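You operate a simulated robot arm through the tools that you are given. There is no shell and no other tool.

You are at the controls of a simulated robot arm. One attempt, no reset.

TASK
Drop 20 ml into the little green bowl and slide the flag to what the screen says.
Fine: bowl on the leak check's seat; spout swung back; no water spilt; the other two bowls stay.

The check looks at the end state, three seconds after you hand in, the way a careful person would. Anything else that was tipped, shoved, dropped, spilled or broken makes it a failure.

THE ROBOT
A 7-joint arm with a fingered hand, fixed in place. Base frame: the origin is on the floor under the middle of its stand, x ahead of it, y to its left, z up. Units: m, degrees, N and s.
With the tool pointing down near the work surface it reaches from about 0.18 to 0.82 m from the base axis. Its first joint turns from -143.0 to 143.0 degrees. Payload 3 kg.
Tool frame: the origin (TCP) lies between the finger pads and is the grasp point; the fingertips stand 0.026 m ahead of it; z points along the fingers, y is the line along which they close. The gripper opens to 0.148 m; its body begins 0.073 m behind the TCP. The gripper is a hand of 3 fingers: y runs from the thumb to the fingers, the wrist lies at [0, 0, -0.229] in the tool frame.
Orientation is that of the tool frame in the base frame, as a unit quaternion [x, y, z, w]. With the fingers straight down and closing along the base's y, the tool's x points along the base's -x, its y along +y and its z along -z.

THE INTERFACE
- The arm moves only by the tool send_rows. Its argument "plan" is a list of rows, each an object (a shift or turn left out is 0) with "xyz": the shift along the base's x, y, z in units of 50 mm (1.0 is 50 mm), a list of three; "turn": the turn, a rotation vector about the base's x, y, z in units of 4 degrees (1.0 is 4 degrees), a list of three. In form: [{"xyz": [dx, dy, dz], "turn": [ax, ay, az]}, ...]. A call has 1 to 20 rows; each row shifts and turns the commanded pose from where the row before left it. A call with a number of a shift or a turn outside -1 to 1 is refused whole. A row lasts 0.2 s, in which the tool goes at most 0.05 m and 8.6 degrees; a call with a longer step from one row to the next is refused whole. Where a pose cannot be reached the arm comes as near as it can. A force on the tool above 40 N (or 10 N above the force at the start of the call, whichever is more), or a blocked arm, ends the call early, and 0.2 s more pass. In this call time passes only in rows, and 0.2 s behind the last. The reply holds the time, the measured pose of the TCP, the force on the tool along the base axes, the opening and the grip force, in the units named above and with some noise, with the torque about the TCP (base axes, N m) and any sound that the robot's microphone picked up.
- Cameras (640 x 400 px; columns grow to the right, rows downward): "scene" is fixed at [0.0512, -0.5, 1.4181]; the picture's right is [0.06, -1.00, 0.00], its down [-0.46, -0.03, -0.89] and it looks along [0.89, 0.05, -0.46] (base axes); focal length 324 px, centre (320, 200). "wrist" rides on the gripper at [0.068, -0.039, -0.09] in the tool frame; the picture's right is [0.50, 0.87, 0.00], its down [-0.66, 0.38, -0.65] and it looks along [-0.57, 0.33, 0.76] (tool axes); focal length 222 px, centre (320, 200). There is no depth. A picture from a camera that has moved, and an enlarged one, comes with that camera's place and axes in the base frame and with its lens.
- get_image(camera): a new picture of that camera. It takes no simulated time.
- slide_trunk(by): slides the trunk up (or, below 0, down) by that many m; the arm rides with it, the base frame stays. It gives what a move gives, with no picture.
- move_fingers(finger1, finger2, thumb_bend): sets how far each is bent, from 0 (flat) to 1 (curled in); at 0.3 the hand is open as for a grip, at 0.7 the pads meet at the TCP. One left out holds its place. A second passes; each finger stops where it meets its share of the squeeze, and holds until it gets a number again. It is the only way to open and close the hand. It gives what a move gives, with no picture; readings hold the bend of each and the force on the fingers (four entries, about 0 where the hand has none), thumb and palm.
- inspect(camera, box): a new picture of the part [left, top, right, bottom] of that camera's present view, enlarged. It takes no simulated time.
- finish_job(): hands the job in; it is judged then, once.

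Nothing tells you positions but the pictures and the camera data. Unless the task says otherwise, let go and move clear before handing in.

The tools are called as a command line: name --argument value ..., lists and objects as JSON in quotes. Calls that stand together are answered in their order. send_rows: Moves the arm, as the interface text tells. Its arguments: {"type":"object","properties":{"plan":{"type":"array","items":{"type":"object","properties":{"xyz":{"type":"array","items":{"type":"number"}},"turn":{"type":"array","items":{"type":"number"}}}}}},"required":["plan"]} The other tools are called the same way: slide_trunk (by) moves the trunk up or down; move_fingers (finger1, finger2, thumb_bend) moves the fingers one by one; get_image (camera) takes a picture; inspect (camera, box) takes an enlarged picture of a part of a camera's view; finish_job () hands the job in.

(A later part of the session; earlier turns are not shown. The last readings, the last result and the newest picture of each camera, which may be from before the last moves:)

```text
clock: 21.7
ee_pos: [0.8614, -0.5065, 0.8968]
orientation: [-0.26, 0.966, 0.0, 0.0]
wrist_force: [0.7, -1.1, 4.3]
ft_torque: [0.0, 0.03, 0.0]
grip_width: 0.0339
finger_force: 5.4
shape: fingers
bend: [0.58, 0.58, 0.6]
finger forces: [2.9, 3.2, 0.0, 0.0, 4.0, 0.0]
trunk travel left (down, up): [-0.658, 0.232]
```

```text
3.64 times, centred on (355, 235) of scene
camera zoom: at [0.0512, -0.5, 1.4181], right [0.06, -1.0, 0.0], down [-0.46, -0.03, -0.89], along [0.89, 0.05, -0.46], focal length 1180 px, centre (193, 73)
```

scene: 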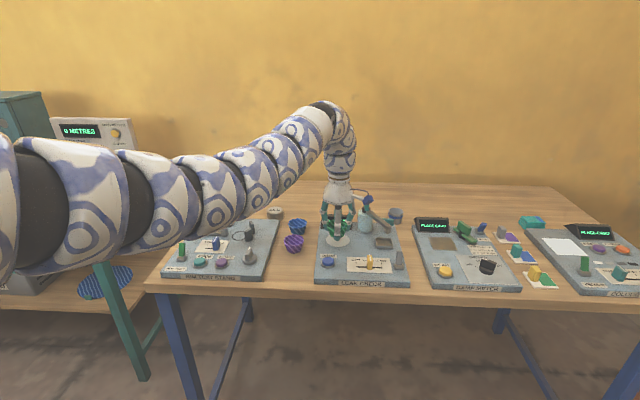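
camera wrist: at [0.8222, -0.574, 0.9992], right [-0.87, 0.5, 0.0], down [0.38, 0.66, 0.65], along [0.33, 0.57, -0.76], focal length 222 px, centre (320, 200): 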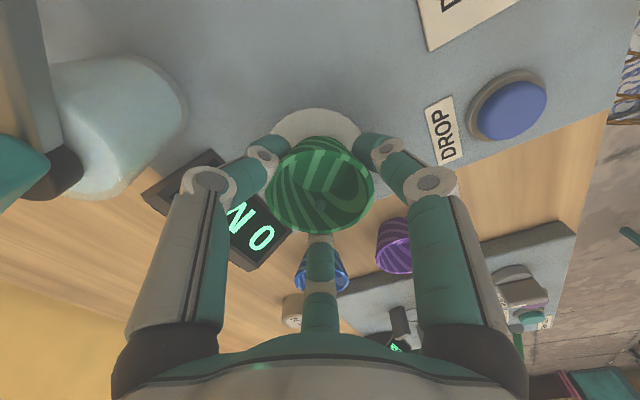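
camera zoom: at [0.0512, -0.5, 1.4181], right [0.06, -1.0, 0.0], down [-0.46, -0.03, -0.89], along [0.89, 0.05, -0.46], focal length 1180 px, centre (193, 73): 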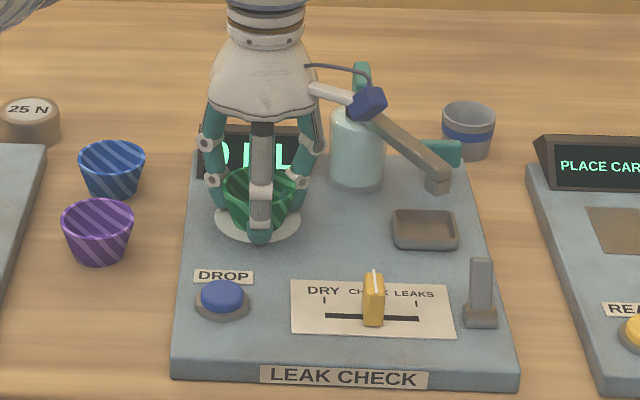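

The bowl is on the seat, with a contact force of about 4 N. I'll raise 1 mm to unload it, then open the digits evenly.

send_rows --plan '[{"xyz": [0, 0, 0.03]}]'

move_fingers --finger1 0.54 --finger2 0.54 --thumb_bend 0.54

move_fingers --finger1 0.46 --finger2 0.46 --thumb_bend 0.46

get_image --camera "wrist"

inspect --camera "scene" --box '[290, 180, 420, 290]'

```text
clock: 22.1
ee_pos: [0.8624, -0.5059, 0.8985]
orientation: [-0.26, 0.966, 0.0, 0.0]
wrist_force: [0.4, -0.1, -1.1]
ft_torque: [0.03, 0.0, 0.02]
grip_width: 0.0343
finger_force: 5.6
shape: fingers
bend: [0.58, 0.58, 0.6]
finger forces: [3.1, 3.9, 0.0, 0.0, 3.8, 0.0]
trunk travel left (down, up): [-0.658, 0.232]
```

```text
clock: 23.1
ee_pos: [0.8628, -0.5052, 0.8981]
orientation: [-0.259, 0.966, 0.0, -0.001]
wrist_force: [0.0, 0.3, -0.5]
ft_torque: [-0.01, -0.01, 0.0]
grip_width: 0.0484
finger_force: 0.0
shape: fingers
bend: [0.54, 0.54, 0.54]
finger forces: [0.0, 0.0, 0.0, 0.1, 0.1, 0.0]
trunk travel left (down, up): [-0.658, 0.232]
```

```text
clock: 24.1
ee_pos: [0.8627, -0.5076, 0.8989]
orientation: [-0.26, 0.966, 0.0, 0.0]
wrist_force: [0.7, 0.2, -0.2]
ft_torque: [0.02, 0.0, -0.05]
grip_width: 0.0747
finger_force: 0.1
shape: fingers
bend: [0.46, 0.46, 0.46]
finger forces: [0.1, 0.0, 0.0, 0.0, 0.1, 0.1]
trunk travel left (down, up): [-0.658, 0.232]
```

```text
taken
camera wrist: at [0.8231, -0.5739, 0.9876], right [-0.87, 0.5, 0.0], down [0.38, 0.66, 0.65], along [0.33, 0.57, -0.76], focal length 222 px, centre (320, 200)
```

wrist: 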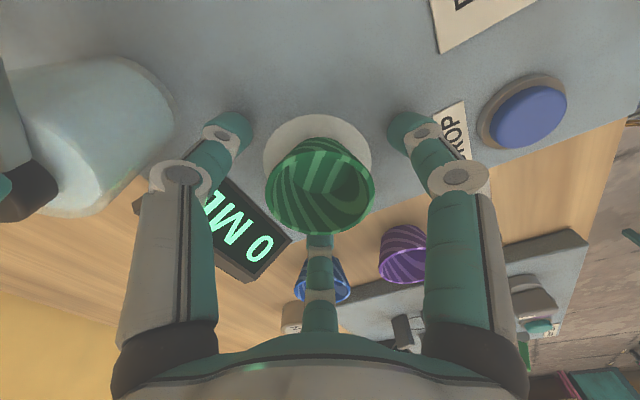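

```text
3.64 times, centred on (355, 235) of scene
camera zoom: at [0.0512, -0.5, 1.4181], right [0.06, -1.0, 0.0], down [-0.46, -0.03, -0.89], along [0.89, 0.05, -0.46], focal length 1180 px, centre (193, 73)
```

zoom: 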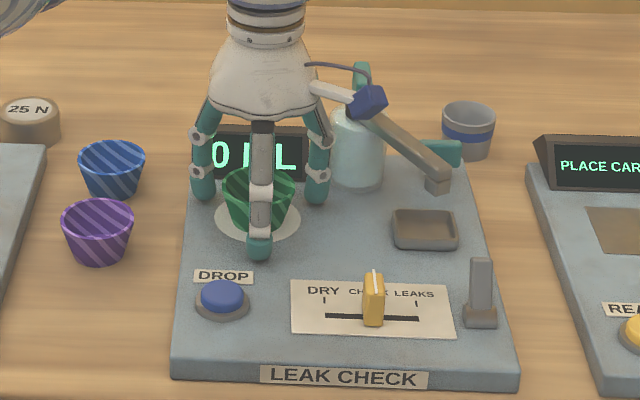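

The bowl is released and standing on the seat. I'll go straight up and look.

send_rows --plan '[{"xyz": [0, 0, 0.3]}, {"xyz": [0, 0, 0.6]}, {"xyz": [0, 0, 0.8]}, {"xyz": [0, 0, 0.8]}]'

get_image --camera "wrist"

inspect --camera "scene" --box '[290, 180, 420, 290]'

```text
clock: 25.1
ee_pos: [0.862, -0.5053, 1.0211]
orientation: [-0.259, 0.966, 0.001, -0.001]
wrist_force: [0.0, 0.8, 0.4]
ft_torque: [0.01, -0.01, 0.02]
grip_width: 0.0748
finger_force: 0.0
shape: fingers
bend: [0.46, 0.46, 0.46]
finger forces: [0.1, 0.0, 0.0, 0.1, 0.0, 0.0]
trunk travel left (down, up): [-0.658, 0.232]
```

```text
taken
camera wrist: at [0.8229, -0.5713, 1.1105], right [-0.87, 0.5, 0.0], down [0.38, 0.66, 0.65], along [0.33, 0.57, -0.76], focal length 222 px, centre (320, 200)
```

wrist: 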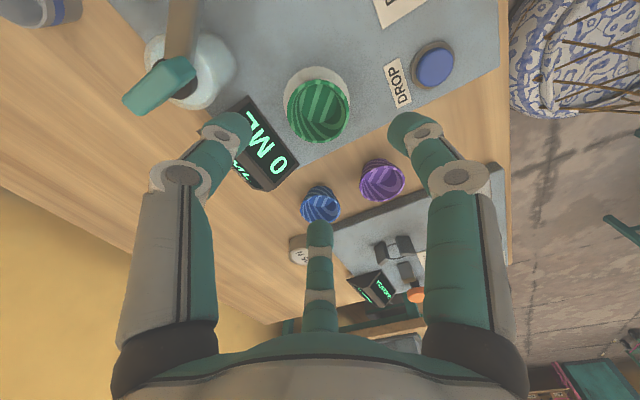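

```text
3.64 times, centred on (355, 235) of scene
camera zoom: at [0.0512, -0.5, 1.4181], right [0.06, -1.0, 0.0], down [-0.46, -0.03, -0.89], along [0.89, 0.05, -0.46], focal length 1180 px, centre (193, 73)
```

zoom: 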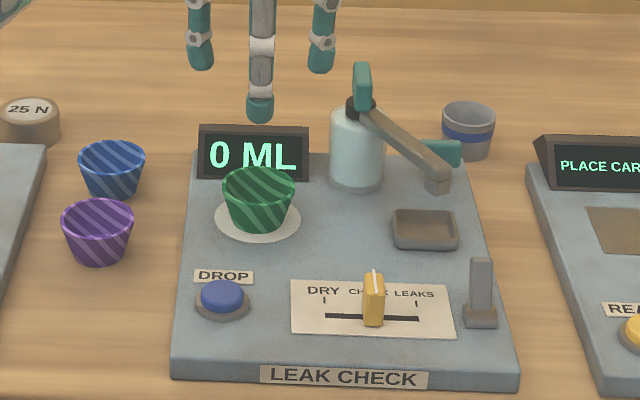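

The green bowl is upright and centred on the seat. Next I'll look closely at the spout, its pivot and its handle before swinging it.

inspect --camera "wrist" --box '[100, 0, 370, 170]'

inspect --camera "scene" --box '[335, 195, 405, 250]'

```text
2.35 times, centred on (235, 85) of wrist
camera zoom: at [0.8229, -0.5713, 1.1105], right [-0.87, 0.5, 0.0], down [0.38, 0.66, 0.65], along [0.33, 0.57, -0.76], focal length 523 px, centre (520, 471)
```

zoom: 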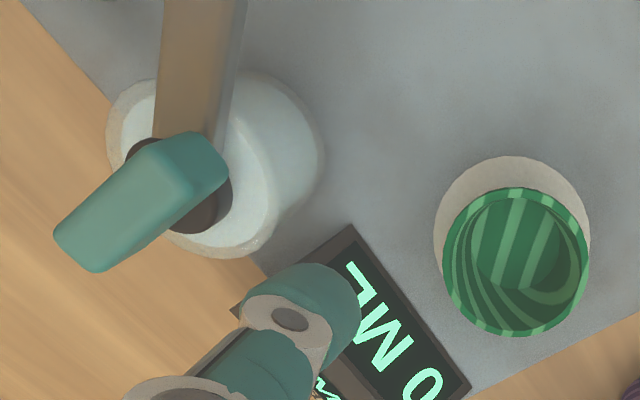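

```text
7.27 times, centred on (370, 222) of scene
camera zoom: at [0.0512, -0.5, 1.4181], right [0.06, -1.0, 0.0], down [-0.46, -0.03, -0.89], along [0.89, 0.05, -0.46], focal length 2359 px, centre (-44, 36)
```

zoom: 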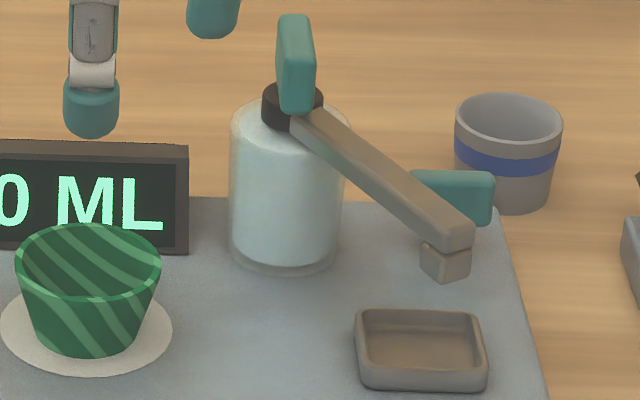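

The spout pivots on the bottle cap near (0.930, -0.592), with its rod at z about 0.918–0.932. I'd like a single digit as a poker, so I'll curl the two fingers in and keep the thumb out, then check in the air.

move_fingers --finger1 1.0 --finger2 1.0 --thumb_bend 0.46

get_image --camera "wrist"

inspect --camera "scene" --box '[290, 130, 420, 260]'

```text
clock: 26.1
ee_pos: [0.8618, -0.505, 1.0208]
orientation: [-0.26, 0.966, 0.0, 0.001]
wrist_force: [-0.8, -0.8, 0.1]
ft_torque: [0.03, -0.01, -0.01]
grip_width: 0.0352
finger_force: 0.2
shape: fingers
bend: [0.81, 0.8, 0.46]
finger forces: [0.1, 0.0, 0.1, 0.0, 0.0, 0.0]
trunk travel left (down, up): [-0.658, 0.232]
```

```text
taken
camera wrist: at [0.8233, -0.572, 1.1104], right [-0.87, 0.5, 0.0], down [0.38, 0.66, 0.65], along [0.33, 0.57, -0.76], focal length 222 px, centre (320, 200)
```

wrist: 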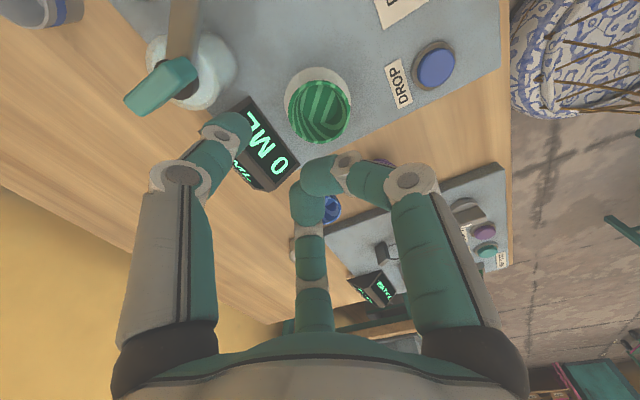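

```text
3.08 times, centred on (355, 195) of scene
camera zoom: at [0.0512, -0.5, 1.4181], right [0.06, -1.0, 0.0], down [-0.46, -0.03, -0.89], along [0.89, 0.05, -0.46], focal length 998 px, centre (212, 215)
```

zoom: 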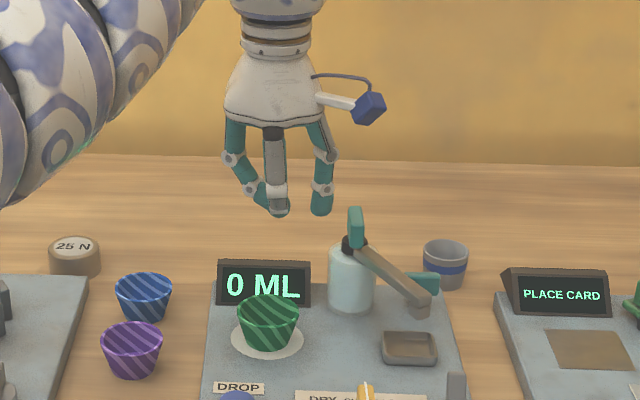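

With the fingers curled, the thumb tip stands about 20 mm lower than the rest, so it can serve as the poker. I'll move over the spout with a 15° outward tilt so the thumb comes down on the far (-y) side of the rod. I stay high for now.

send_rows --plan '[{"xyz": [-0.06, -0.45, 0], "turn": [-0.553, -0.76, 0]}, {"xyz": [-0.06, -0.45, 0], "turn": [-0.553, -0.76, 0]}, {"xyz": [-0.06, -0.45, 0], "turn": [-0.553, -0.76, 0]}, {"xyz": [-0.06, -0.45, 0], "turn": [-0.553, -0.76, 0]}]'

get_image --camera "wrist"

inspect --camera "scene" --box '[310, 150, 430, 260]'

```text
clock: 27.1
ee_pos: [0.8518, -0.5958, 1.0225]
orientation: [-0.258, 0.957, -0.101, 0.083]
wrist_force: [-0.1, -0.1, -0.3]
ft_torque: [-0.02, -0.02, 0.0]
grip_width: 0.041
finger_force: 0.1
shape: fingers
bend: [0.91, 0.91, 0.46]
finger forces: [0.0, 0.0, 0.0, 0.0, 0.1, 0.1]
trunk travel left (down, up): [-0.658, 0.232]
```

```text
taken
camera wrist: at [0.7933, -0.6489, 1.1113], right [-0.84, 0.48, -0.26], down [0.24, 0.75, 0.61], along [0.49, 0.45, -0.75], focal length 222 px, centre (320, 200)
```

wrist: 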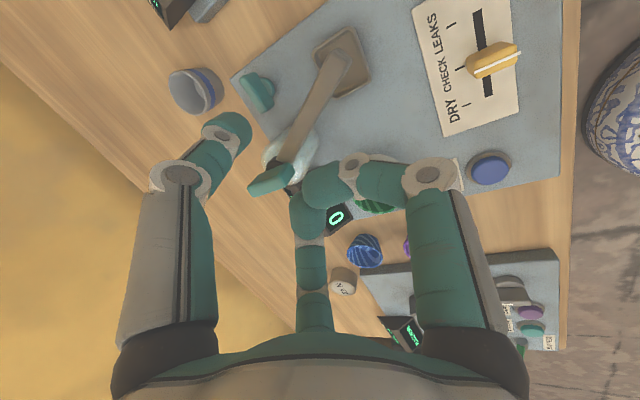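

```text
3.64 times, centred on (370, 205) of scene
camera zoom: at [0.0512, -0.5, 1.4181], right [0.06, -1.0, 0.0], down [-0.46, -0.03, -0.89], along [0.89, 0.05, -0.46], focal length 1180 px, centre (138, 182)
```

zoom: 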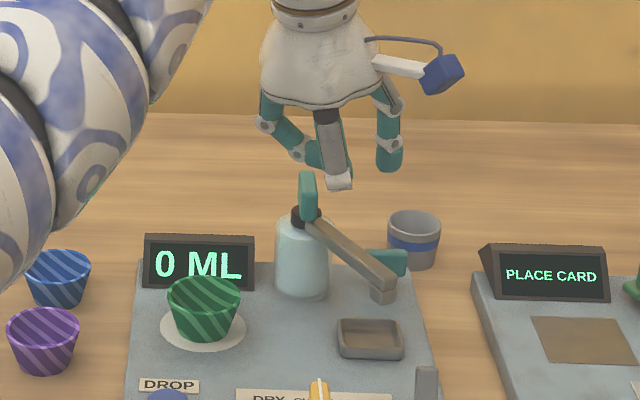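

The thumb is near (0.882, -0.650), just beyond the rod on its far side. I'll shift slightly farther away from the rod, lower until the tip is just above rod height, and check.

send_rows --plan '[{"xyz": [0.06, -0.1, -0.4]}, {"xyz": [0, 0, -0.4]}, {"xyz": [0, 0, -0.4]}]'

get_image --camera "wrist"

inspect --camera "scene" --box '[310, 150, 430, 260]'

```text
clock: 27.9
ee_pos: [0.8547, -0.6019, 0.9633]
orientation: [-0.257, 0.957, -0.102, 0.083]
wrist_force: [0.5, -0.3, 0.2]
ft_torque: [-0.08, 0.02, -0.05]
grip_width: 0.0415
finger_force: 0.2
shape: fingers
bend: [0.92, 0.92, 0.46]
finger forces: [0.1, 0.0, 0.0, 0.1, 0.0, 0.0]
trunk travel left (down, up): [-0.658, 0.232]
```

```text
taken
camera wrist: at [0.7966, -0.6554, 1.0516], right [-0.84, 0.48, -0.26], down [0.24, 0.75, 0.61], along [0.49, 0.45, -0.75], focal length 222 px, centre (320, 200)
```

wrist: 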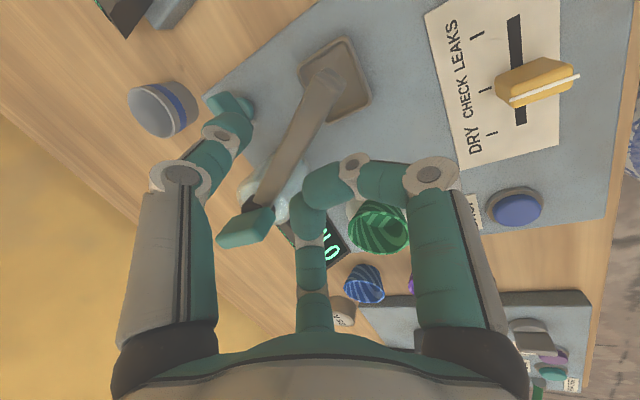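

```text
3.64 times, centred on (370, 205) of scene
camera zoom: at [0.0512, -0.5, 1.4181], right [0.06, -1.0, 0.0], down [-0.46, -0.03, -0.89], along [0.89, 0.05, -0.46], focal length 1180 px, centre (138, 182)
```

zoom: 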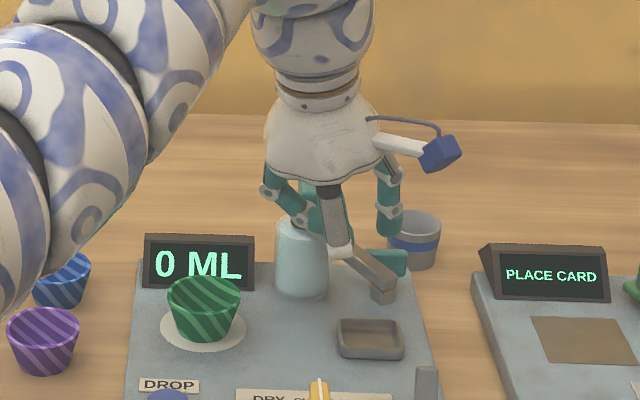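

The rod lies between the thumb and the curled fingers with room on both sides. I'll lower the thumb to rod height.

send_rows --plan '[{"xyz": [0, 0, -0.25]}, {"xyz": [0, 0, -0.22]}, {"xyz": [0, 0, -0.2]}]'

get_image --camera "wrist"

inspect --camera "scene" --box '[310, 150, 430, 260]'

```text
clock: 28.7
ee_pos: [0.8532, -0.6018, 0.9284]
orientation: [-0.257, 0.957, -0.101, 0.083]
wrist_force: [0.6, -0.6, -1.0]
ft_torque: [-0.01, 0.04, 0.0]
grip_width: 0.0414
finger_force: 0.1
shape: fingers
bend: [0.92, 0.92, 0.46]
finger forces: [0.0, 0.0, 0.0, 0.0, 0.0, 0.0]
trunk travel left (down, up): [-0.658, 0.232]
```

```text
taken
camera wrist: at [0.7946, -0.6554, 1.0173], right [-0.84, 0.48, -0.26], down [0.24, 0.75, 0.61], along [0.49, 0.45, -0.75], focal length 222 px, centre (320, 200)
```

wrist: 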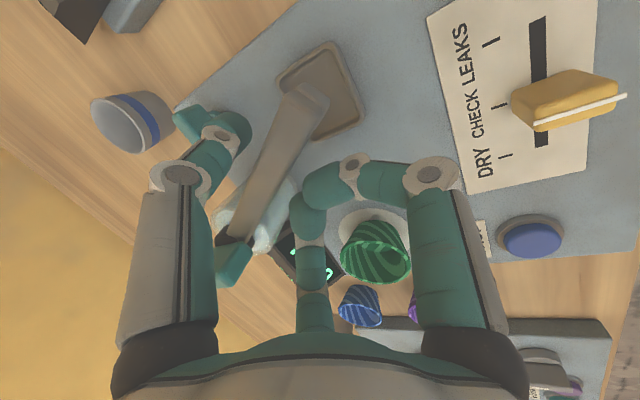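

```text
3.64 times, centred on (370, 205) of scene
camera zoom: at [0.0512, -0.5, 1.4181], right [0.06, -1.0, 0.0], down [-0.46, -0.03, -0.89], along [0.89, 0.05, -0.46], focal length 1180 px, centre (138, 182)
```

zoom: 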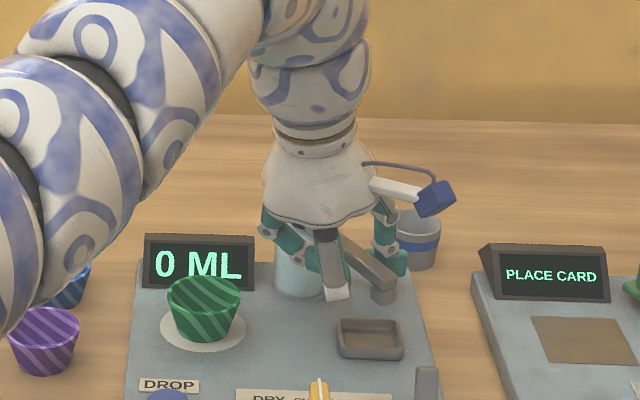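

The thumb is beyond the rod at the right height. I'll push the spout round in an arc about the pivot, first by about 30°.

send_rows --plan '[{"xyz": [-0.194, 0.182, 0]}, {"xyz": [-0.158, 0.21, 0]}, {"xyz": [-0.122, 0.236, 0]}]'

get_image --camera "wrist"

inspect --camera "scene" --box '[310, 150, 430, 260]'

```text
clock: 29.5
ee_pos: [0.8281, -0.5705, 0.9262]
orientation: [-0.257, 0.958, -0.101, 0.082]
wrist_force: [0.0, 0.2, -0.1]
ft_torque: [0.01, -0.03, -0.01]
grip_width: 0.0421
finger_force: 0.0
shape: fingers
bend: [0.92, 0.92, 0.46]
finger forces: [0.0, 0.0, 0.1, 0.0, 0.1, 0.0]
trunk travel left (down, up): [-0.658, 0.232]
```

```text
taken
camera wrist: at [0.7709, -0.624, 1.0155], right [-0.84, 0.48, -0.26], down [0.24, 0.75, 0.61], along [0.49, 0.45, -0.75], focal length 222 px, centre (320, 200)
```

wrist: 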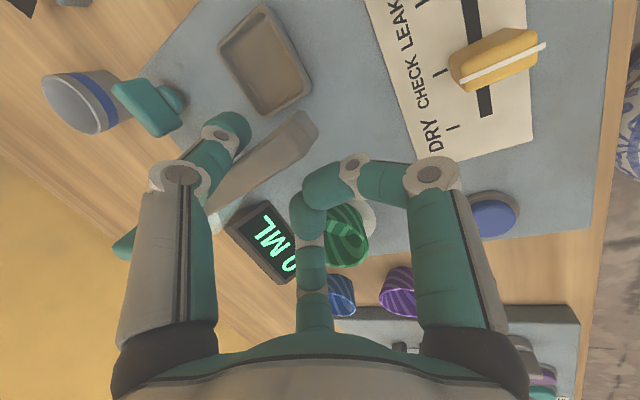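

```text
3.64 times, centred on (370, 205) of scene
camera zoom: at [0.0512, -0.5, 1.4181], right [0.06, -1.0, 0.0], down [-0.46, -0.03, -0.89], along [0.89, 0.05, -0.46], focal length 1180 px, centre (138, 182)
```

zoom: 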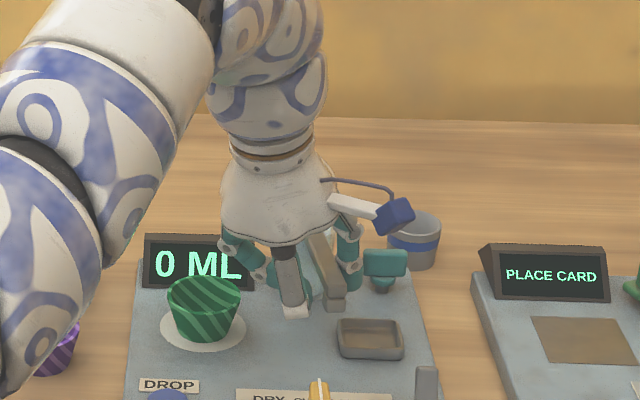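

The spout is swinging smoothly with almost no force. I'll continue the arc.

send_rows --plan '[{"xyz": [-0.076, 0.254, 0.02]}, {"xyz": [-0.032, 0.262, 0.02]}, {"xyz": [0.014, 0.266, 0]}]'

get_image --camera "wrist"

inspect --camera "scene" --box '[310, 170, 410, 260]'

```text
clock: 30.3
ee_pos: [0.8254, -0.5318, 0.9308]
orientation: [-0.257, 0.957, -0.101, 0.083]
wrist_force: [-0.5, 0.2, -0.2]
ft_torque: [0.01, -0.01, 0.03]
grip_width: 0.0418
finger_force: 0.0
shape: fingers
bend: [0.92, 0.92, 0.46]
finger forces: [0.0, 0.1, 0.0, 0.0, 0.1, 0.1]
trunk travel left (down, up): [-0.658, 0.232]
```

```text
taken
camera wrist: at [0.7668, -0.5851, 1.0195], right [-0.84, 0.48, -0.26], down [0.24, 0.75, 0.61], along [0.49, 0.45, -0.75], focal length 222 px, centre (320, 200)
```

wrist: 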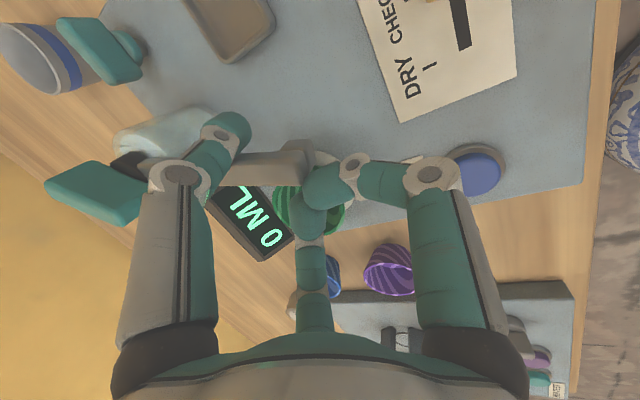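

```text
4.44 times, centred on (360, 215) of scene
camera zoom: at [0.0512, -0.5, 1.4181], right [0.06, -1.0, 0.0], down [-0.46, -0.03, -0.89], along [0.89, 0.05, -0.46], focal length 1442 px, centre (142, 133)
```

zoom: 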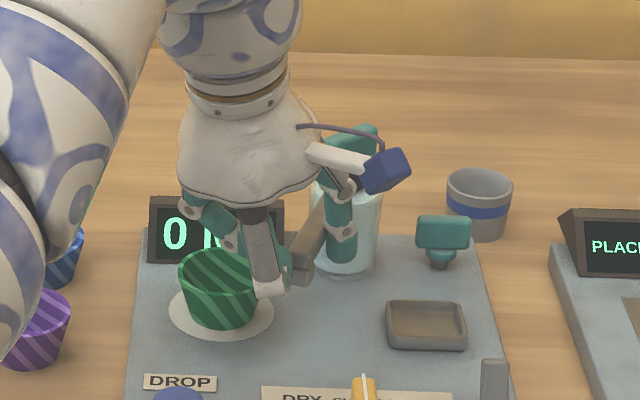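

The nozzle is now just to the right of the bowl. I'll advance one small step and check that it clears the rim.

send_rows --plan '[{"xyz": [0.058, 0.258, 0]}]'

inspect --camera "wrist" --box '[180, 90, 440, 260]'

inspect --camera "scene" --box '[315, 200, 395, 260]'

```text
clock: 30.7
ee_pos: [0.828, -0.5194, 0.9305]
orientation: [-0.258, 0.957, -0.101, 0.082]
wrist_force: [0.8, 0.0, 0.3]
ft_torque: [-0.01, 0.03, 0.02]
grip_width: 0.0419
finger_force: 0.0
shape: fingers
bend: [0.93, 0.92, 0.46]
finger forces: [0.0, 0.0, 0.0, 0.0, 0.1, 0.0]
trunk travel left (down, up): [-0.658, 0.232]
```

```text
2.35 times, centred on (310, 175) of wrist
camera zoom: at [0.7696, -0.5721, 1.0193], right [-0.84, 0.48, -0.26], down [0.24, 0.75, 0.61], along [0.49, 0.45, -0.75], focal length 523 px, centre (344, 259)
```

zoom: 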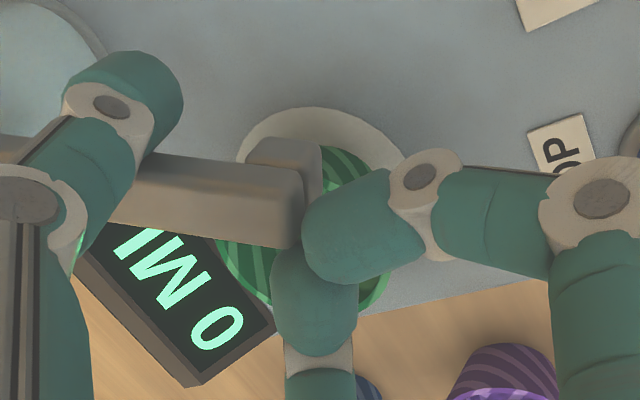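

```text
6.67 times, centred on (355, 230) of scene
camera zoom: at [0.0512, -0.5, 1.4181], right [0.06, -1.0, 0.0], down [-0.46, -0.03, -0.89], along [0.89, 0.05, -0.46], focal length 2163 px, centre (87, 0)
```

zoom: 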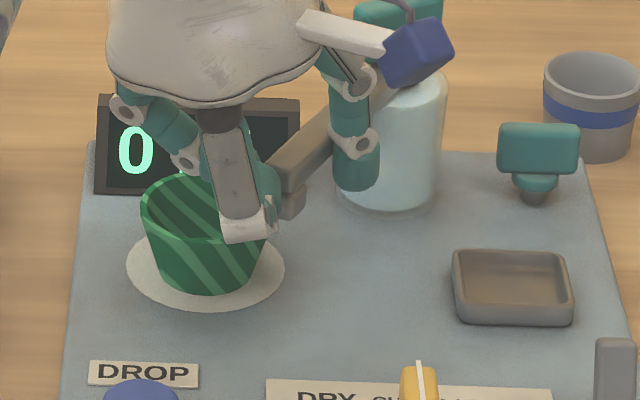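

The nozzle is above the rim level and the bowl hasn't moved. I'll take the last two arc steps.

send_rows --plan '[{"xyz": [0.104, 0.244, 0]}]'

inspect --camera "wrist" --box '[180, 90, 440, 260]'

inspect --camera "scene" --box '[315, 200, 395, 260]'

```text
clock: 31.1
ee_pos: [0.8335, -0.5057, 0.9318]
orientation: [-0.258, 0.957, -0.102, 0.082]
wrist_force: [-0.3, 0.0, 0.5]
ft_torque: [0.02, -0.01, 0.01]
grip_width: 0.0425
finger_force: 0.0
shape: fingers
bend: [0.93, 0.93, 0.46]
finger forces: [0.1, 0.0, 0.0, 0.0, 0.0, 0.0]
trunk travel left (down, up): [-0.658, 0.232]
```

```text
2.35 times, centred on (310, 175) of wrist
camera zoom: at [0.7753, -0.5593, 1.0206], right [-0.84, 0.48, -0.26], down [0.24, 0.75, 0.61], along [0.49, 0.45, -0.75], focal length 523 px, centre (344, 259)
```

zoom: 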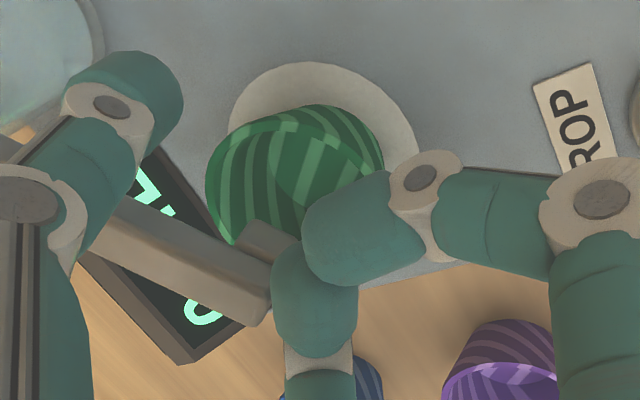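

```text
6.67 times, centred on (355, 230) of scene
camera zoom: at [0.0512, -0.5, 1.4181], right [0.06, -1.0, 0.0], down [-0.46, -0.03, -0.89], along [0.89, 0.05, -0.46], focal length 2163 px, centre (87, 0)
```

zoom: 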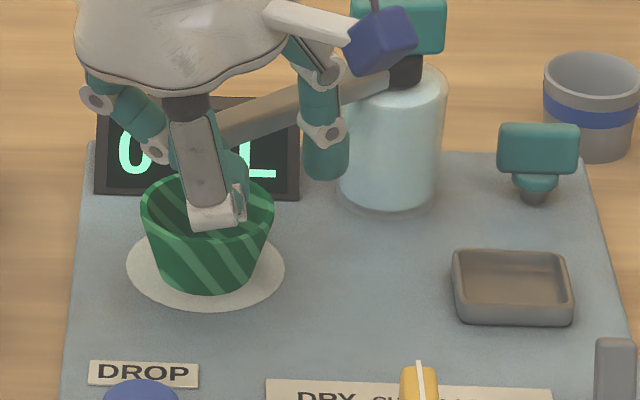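

The spout has swung to the seat side and now leads the thumb slightly. I'll lift the hand straight up, gently, and look.

send_rows --plan '[{"xyz": [-0.05, -0.02, 0.15]}, {"xyz": [0, 0, 0.3]}, {"xyz": [0, 0, 0.6]}, {"xyz": [0, 0, 0.8]}]'

get_image --camera "wrist"

inspect --camera "scene" --box '[315, 195, 395, 255]'

```text
clock: 32.1
ee_pos: [0.8325, -0.5066, 1.0237]
orientation: [-0.257, 0.958, -0.102, 0.082]
wrist_force: [0.7, 0.1, -0.2]
ft_torque: [0.01, 0.0, 0.01]
grip_width: 0.0423
finger_force: 0.0
shape: fingers
bend: [0.93, 0.93, 0.46]
finger forces: [0.0, 0.0, 0.1, 0.1, 0.0, 0.0]
trunk travel left (down, up): [-0.658, 0.232]
```

```text
taken
camera wrist: at [0.7727, -0.5605, 1.1121], right [-0.84, 0.48, -0.26], down [0.24, 0.75, 0.61], along [0.49, 0.45, -0.75], focal length 222 px, centre (320, 200)
```

wrist: 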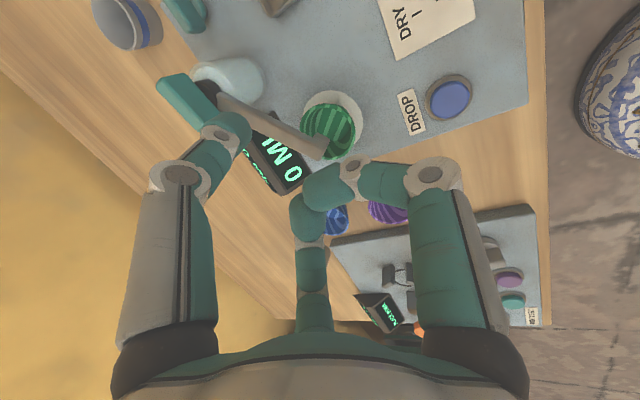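

```text
6.67 times, centred on (355, 225) of scene
camera zoom: at [0.0512, -0.5, 1.4181], right [0.06, -1.0, 0.0], down [-0.46, -0.03, -0.89], along [0.89, 0.05, -0.46], focal length 2163 px, centre (87, 33)
```

zoom: 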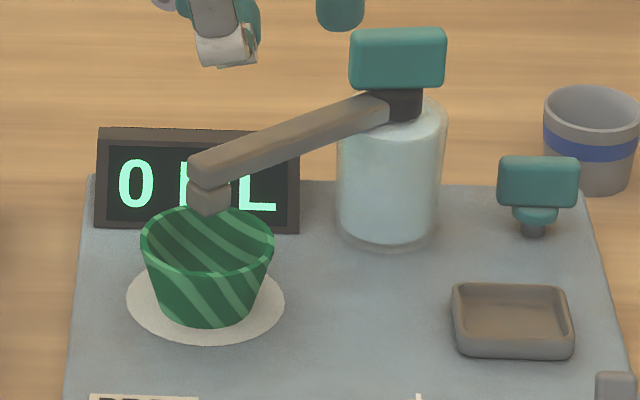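

The spout nozzle now appears over the back part of the bowl. I'll check how well it is centred using the wrist view.

inspect --camera "wrist" --box '[210, 60, 410, 180]'

```text
3.20 times, centred on (310, 120) of wrist
camera zoom: at [0.7727, -0.5605, 1.1121], right [-0.84, 0.48, -0.26], down [0.24, 0.75, 0.61], along [0.49, 0.45, -0.75], focal length 711 px, centre (352, 456)
```

zoom: 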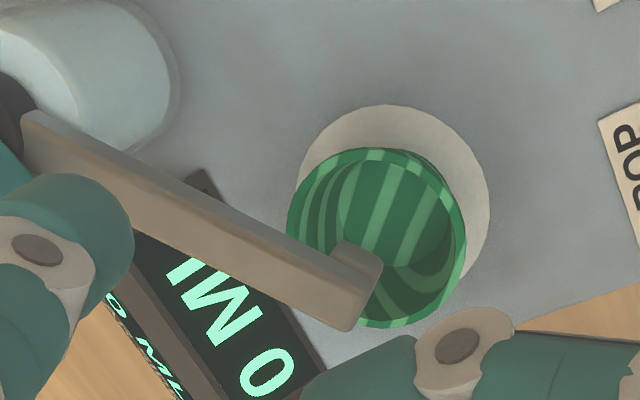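

The nozzle is about 10 mm from the bowl centre, well inside its opening (radius about 26 mm). Next is the DROP button near (0.748, -0.483, 0.875). I'll straighten the tool and bring the thumb to hover above the button.

send_rows --plan '[{"xyz": [-0.56, 0.355, 0], "turn": [0.553, 0.76, 0]}, {"xyz": [-0.56, 0.355, 0], "turn": [0.553, 0.76, 0]}, {"xyz": [-0.56, 0.355, 0], "turn": [0.553, 0.76, 0]}, {"xyz": [-0.56, 0.355, 0], "turn": [0.553, 0.76, 0]}, {"xyz": [0, 0, -0.8]}]'

get_image --camera "wrist"

inspect --camera "scene" --box '[290, 180, 420, 290]'

```text
clock: 33.3
ee_pos: [0.7625, -0.4586, 0.9634]
orientation: [-0.26, 0.966, 0.001, 0.0]
wrist_force: [1.1, 0.0, 0.2]
ft_torque: [0.02, 0.0, 0.0]
grip_width: 0.0429
finger_force: 0.0
shape: fingers
bend: [0.94, 0.94, 0.46]
finger forces: [0.1, 0.0, 0.0, 0.0, 0.1, 0.0]
out of reach, approached as far as the arm can: row 3, 4
trunk travel left (down, up): [-0.658, 0.232]
```

```text
taken
camera wrist: at [0.7238, -0.5265, 1.0531], right [-0.87, 0.5, 0.0], down [0.38, 0.66, 0.65], along [0.32, 0.57, -0.76], focal length 222 px, centre (320, 200)
```

wrist: 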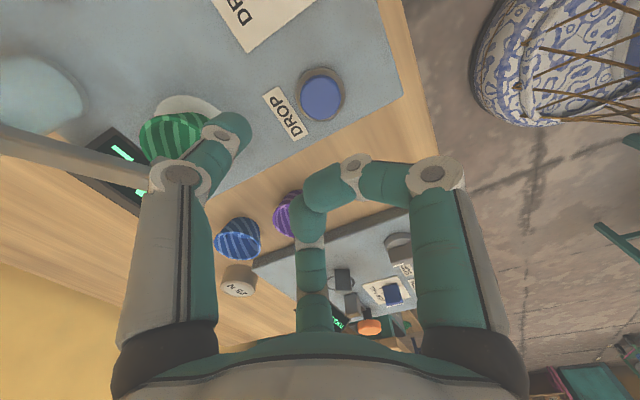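

```text
3.64 times, centred on (355, 235) of scene
camera zoom: at [0.0512, -0.5, 1.4181], right [0.06, -1.0, 0.0], down [-0.46, -0.03, -0.89], along [0.89, 0.05, -0.46], focal length 1180 px, centre (193, 73)
```

zoom: 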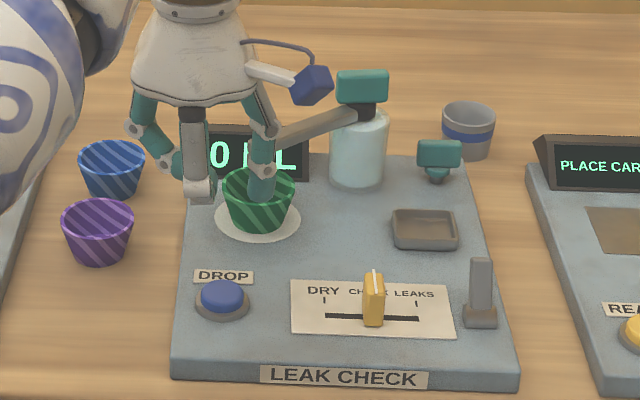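

The thumb is clear of the bowl and the bowl is unchanged. I'll move the thumb to hover above the DROP button.

send_rows --plan '[{"xyz": [-0.42, 0.24, -0.2]}, {"xyz": [-0.42, 0.23, -0.2]}]'

get_image --camera "wrist"

inspect --camera "scene" --box '[290, 200, 400, 290]'

```text
clock: 33.9
ee_pos: [0.7194, -0.4368, 0.9441]
orientation: [-0.259, 0.966, 0.0, 0.0]
wrist_force: [-0.8, 1.2, -0.9]
ft_torque: [0.03, 0.01, 0.0]
grip_width: 0.0438
finger_force: 0.2
shape: fingers
bend: [0.95, 0.94, 0.46]
finger forces: [0.0, 0.0, 0.0, 0.1, 0.0, 0.0]
trunk travel left (down, up): [-0.658, 0.232]
```

```text
taken
camera wrist: at [0.6807, -0.5046, 1.0344], right [-0.87, 0.5, 0.0], down [0.38, 0.66, 0.65], along [0.33, 0.57, -0.76], focal length 222 px, centre (320, 200)
```

wrist: 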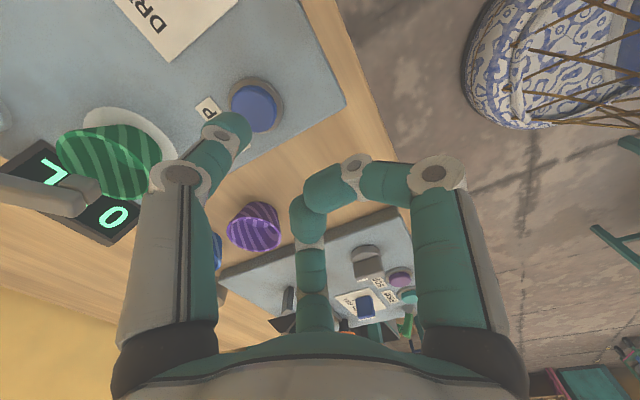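

```text
4.44 times, centred on (345, 245) of scene
camera zoom: at [0.0512, -0.5, 1.4181], right [0.06, -1.0, 0.0], down [-0.46, -0.03, -0.89], along [0.89, 0.05, -0.46], focal length 1442 px, centre (209, 0)
```

zoom: 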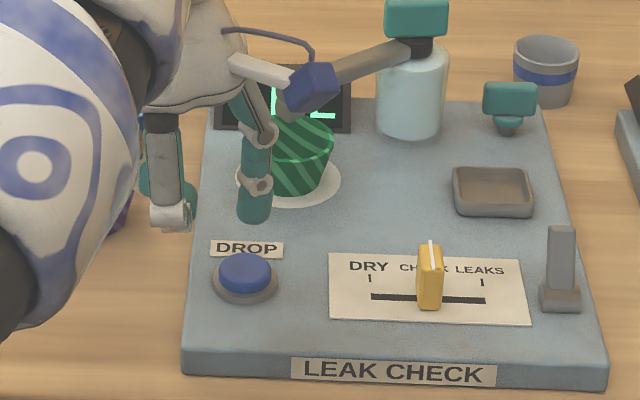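

The thumb tip is over the button, within a few mm. I'll centre it and lower to about 12 mm above the button.

send_rows --plan '[{"xyz": [0.06, 0.06, -0.27]}, {"xyz": [0, 0, -0.25]}]'

inspect --camera "wrist" --box '[160, 60, 320, 160]'

inspect --camera "scene" --box '[300, 210, 370, 280]'

```text
clock: 34.5
ee_pos: [0.7226, -0.434, 0.9193]
orientation: [-0.26, 0.966, 0.0, -0.001]
wrist_force: [-0.3, 0.4, -0.2]
ft_torque: [0.0, 0.01, 0.02]
grip_width: 0.0448
finger_force: 0.0
shape: fingers
bend: [0.96, 0.96, 0.46]
finger forces: [0.0, 0.0, 0.0, 0.0, 0.1, 0.1]
trunk travel left (down, up): [-0.658, 0.232]
```

```text
4.00 times, centred on (240, 110) of wrist
camera zoom: at [0.6837, -0.5005, 1.0088], right [-0.87, 0.5, 0.0], down [0.38, 0.66, 0.65], along [0.33, 0.57, -0.76], focal length 888 px, centre (640, 560)
```

zoom: 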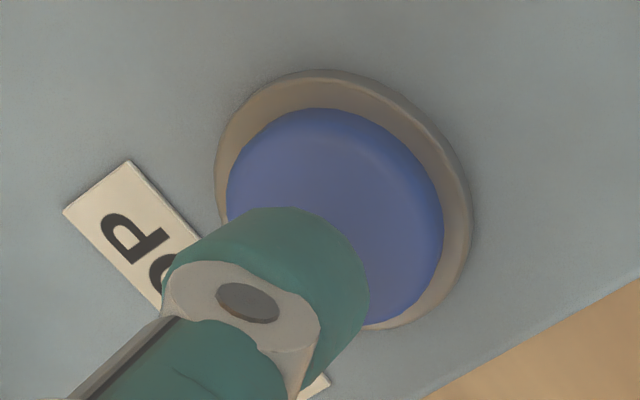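

```text
5.71 times, centred on (335, 245) of scene
camera zoom: at [0.0512, -0.5, 1.4181], right [0.06, -1.0, 0.0], down [-0.46, -0.03, -0.89], along [0.89, 0.05, -0.46], focal length 1854 px, centre (234, -57)
```

zoom: 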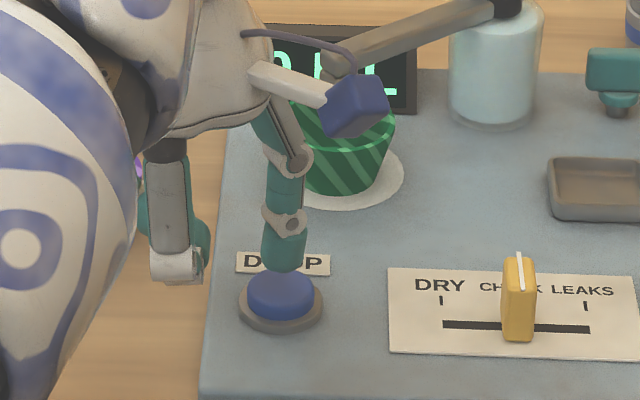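

The thumb is aligned with the button. I'll come down 10 mm and check for contact before pressing.

send_rows --plan '[{"xyz": [0, 0, -0.2]}]'

inspect --camera "scene" --box '[300, 210, 370, 280]'

```text
clock: 34.9
ee_pos: [0.7229, -0.434, 0.9087]
orientation: [-0.26, 0.966, 0.001, 0.0]
wrist_force: [0.0, 0.6, -0.2]
ft_torque: [0.01, -0.01, -0.04]
grip_width: 0.0451
finger_force: 0.0
shape: fingers
bend: [0.96, 0.96, 0.46]
finger forces: [0.0, 0.0, 0.0, 0.0, 0.1, 0.0]
trunk travel left (down, up): [-0.658, 0.232]
```

```text
5.71 times, centred on (335, 245) of scene
camera zoom: at [0.0512, -0.5, 1.4181], right [0.06, -1.0, 0.0], down [-0.46, -0.03, -0.89], along [0.89, 0.05, -0.46], focal length 1854 px, centre (234, -57)
```

zoom: 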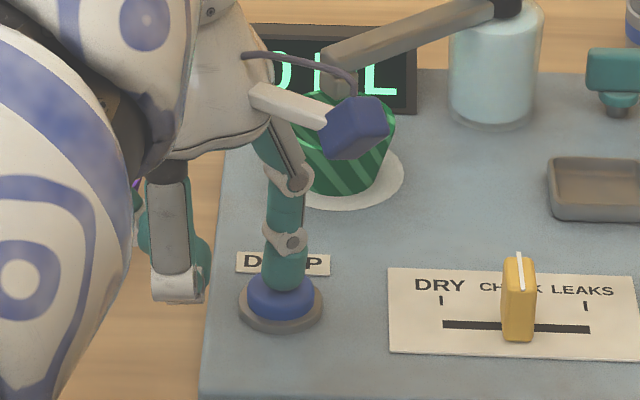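

No contact yet. I'll make a short tap: 5 mm down and straight back up, listening for a click and watching the display.

send_rows --plan '[{"xyz": [0, 0, -0.1]}, {"xyz": [0, 0, 0.12]}]'

inspect --camera "scene" --box '[300, 210, 370, 280]'

```text
clock: 35.5
ee_pos: [0.7218, -0.4326, 0.9085]
orientation: [-0.26, 0.966, 0.0, 0.0]
wrist_force: [-0.1, 0.1, 0.1]
ft_torque: [0.01, -0.01, -0.01]
grip_width: 0.0453
finger_force: 0.0
shape: fingers
bend: [0.96, 0.96, 0.46]
finger forces: [0.1, 0.0, 0.0, 0.0, 0.0, 0.1]
trunk travel left (down, up): [-0.658, 0.232]
heard: click
```

```text
5.71 times, centred on (335, 245) of scene
camera zoom: at [0.0512, -0.5, 1.4181], right [0.06, -1.0, 0.0], down [-0.46, -0.03, -0.89], along [0.89, 0.05, -0.46], focal length 1854 px, centre (234, -57)
```

zoom: 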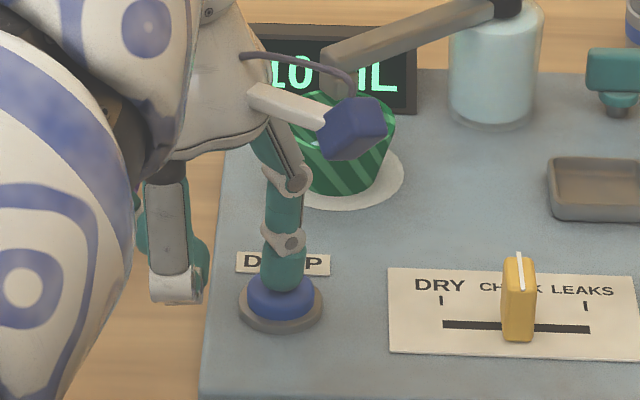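

A click was heard and the display now seems to read "10 ML". I'll confirm before pressing again.

inspect --camera "scene" --box '[325, 205, 365, 235]'

get_image --camera "wrist"

```text
13.33 times, centred on (345, 220) of scene
camera zoom: at [0.0512, -0.5, 1.4181], right [0.06, -1.0, 0.0], down [-0.46, -0.03, -0.89], along [0.89, 0.05, -0.46], focal length 4325 px, centre (-13, -67)
```

zoom: 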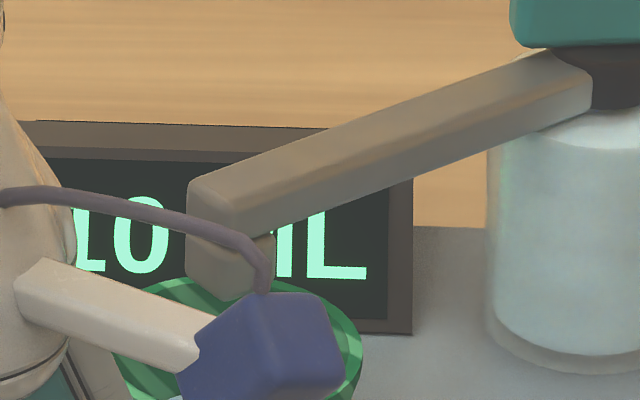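

```text
taken
camera wrist: at [0.6829, -0.5001, 0.9986], right [-0.87, 0.5, 0.0], down [0.38, 0.66, 0.65], along [0.33, 0.57, -0.76], focal length 222 px, centre (320, 200)
```

wrist: 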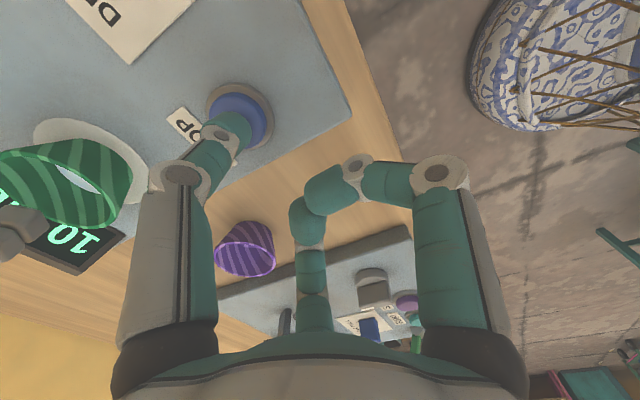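

The display reads 10 ML and water is in the bowl. I'll let a moment pass to make sure the dose has settled before the second press.

send_rows --plan '[{"xyz": [0, 0, 0.02]}, {"xyz": [0, 0, 0]}, {"xyz": [0, 0, 0]}, {"xyz": [0, 0, 0]}, {"xyz": [0, 0, 0]}]'

inspect --camera "wrist" --box '[0, 100, 140, 290]'

inspect --camera "scene" --box '[325, 205, 365, 235]'

```text
clock: 36.7
ee_pos: [0.7232, -0.432, 0.9113]
orientation: [-0.26, 0.966, -0.001, -0.001]
wrist_force: [0.2, 0.4, 0.1]
ft_torque: [-0.01, 0.04, -0.01]
grip_width: 0.0449
finger_force: 0.2
shape: fingers
bend: [0.96, 0.96, 0.46]
finger forces: [0.0, 0.1, 0.1, 0.0, 0.1, 0.1]
trunk travel left (down, up): [-0.658, 0.232]
```

```text
2.11 times, centred on (70, 195) of wrist
camera zoom: at [0.6833, -0.5, 1.0], right [-0.87, 0.5, 0.0], down [0.38, 0.66, 0.65], along [0.33, 0.57, -0.76], focal length 468 px, centre (846, 210)
```

zoom: 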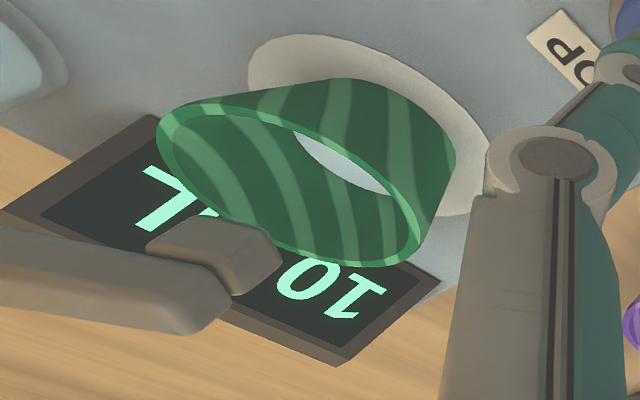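

```text
13.33 times, centred on (345, 220) of scene
camera zoom: at [0.0512, -0.5, 1.4181], right [0.06, -1.0, 0.0], down [-0.46, -0.03, -0.89], along [0.89, 0.05, -0.46], focal length 4325 px, centre (-13, -67)
```

zoom: 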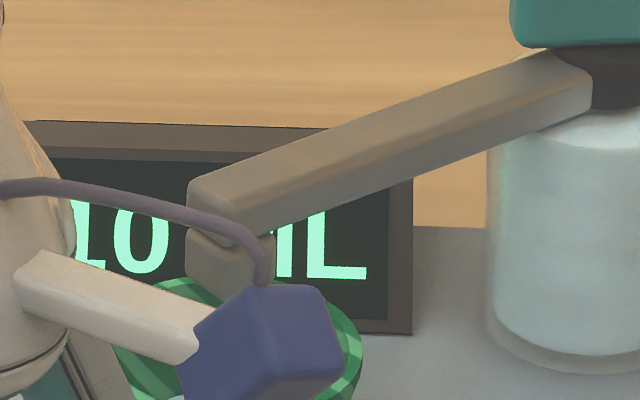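

It is steady at 10 ML. I'll do the second tap.

send_rows --plan '[{"xyz": [0, 0, -0.135]}, {"xyz": [0, 0, 0.16]}]'

inspect --camera "wrist" --box '[0, 100, 140, 290]'

inspect --camera "scene" --box '[325, 205, 365, 235]'

```text
clock: 37.3
ee_pos: [0.7227, -0.4334, 0.9125]
orientation: [-0.261, 0.965, -0.001, 0.0]
wrist_force: [0.1, -0.4, -0.7]
ft_torque: [-0.01, -0.01, -0.02]
grip_width: 0.045
finger_force: 0.0
shape: fingers
bend: [0.96, 0.96, 0.46]
finger forces: [0.1, 0.0, 0.0, 0.1, 0.0, 0.0]
trunk travel left (down, up): [-0.658, 0.232]
heard: click
```

```text
2.11 times, centred on (70, 195) of wrist
camera zoom: at [0.6837, -0.5003, 1.0014], right [-0.87, 0.5, 0.0], down [0.38, 0.66, 0.65], along [0.33, 0.57, -0.76], focal length 468 px, centre (846, 210)
```

zoom: 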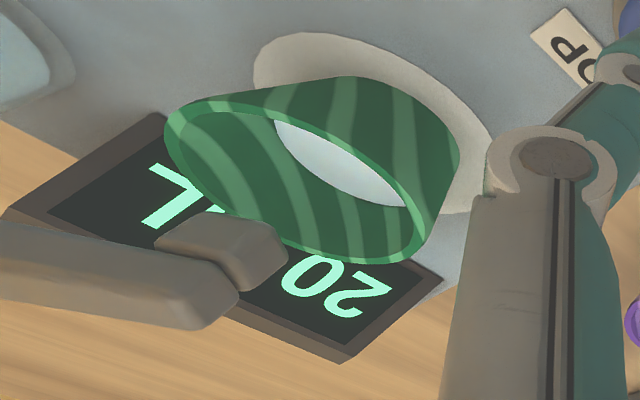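

```text
13.33 times, centred on (345, 220) of scene
camera zoom: at [0.0512, -0.5, 1.4181], right [0.06, -1.0, 0.0], down [-0.46, -0.03, -0.89], along [0.89, 0.05, -0.46], focal length 4325 px, centre (-13, -67)
```

zoom: 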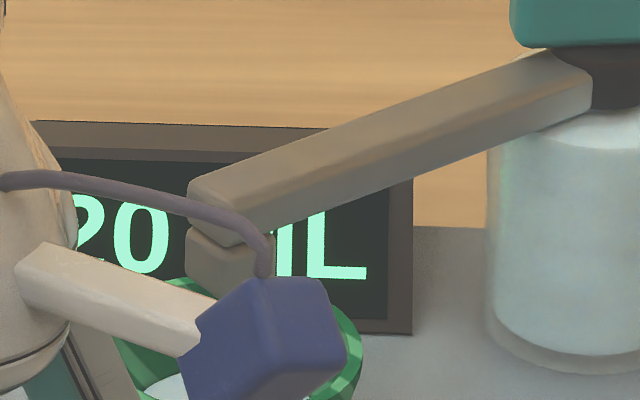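

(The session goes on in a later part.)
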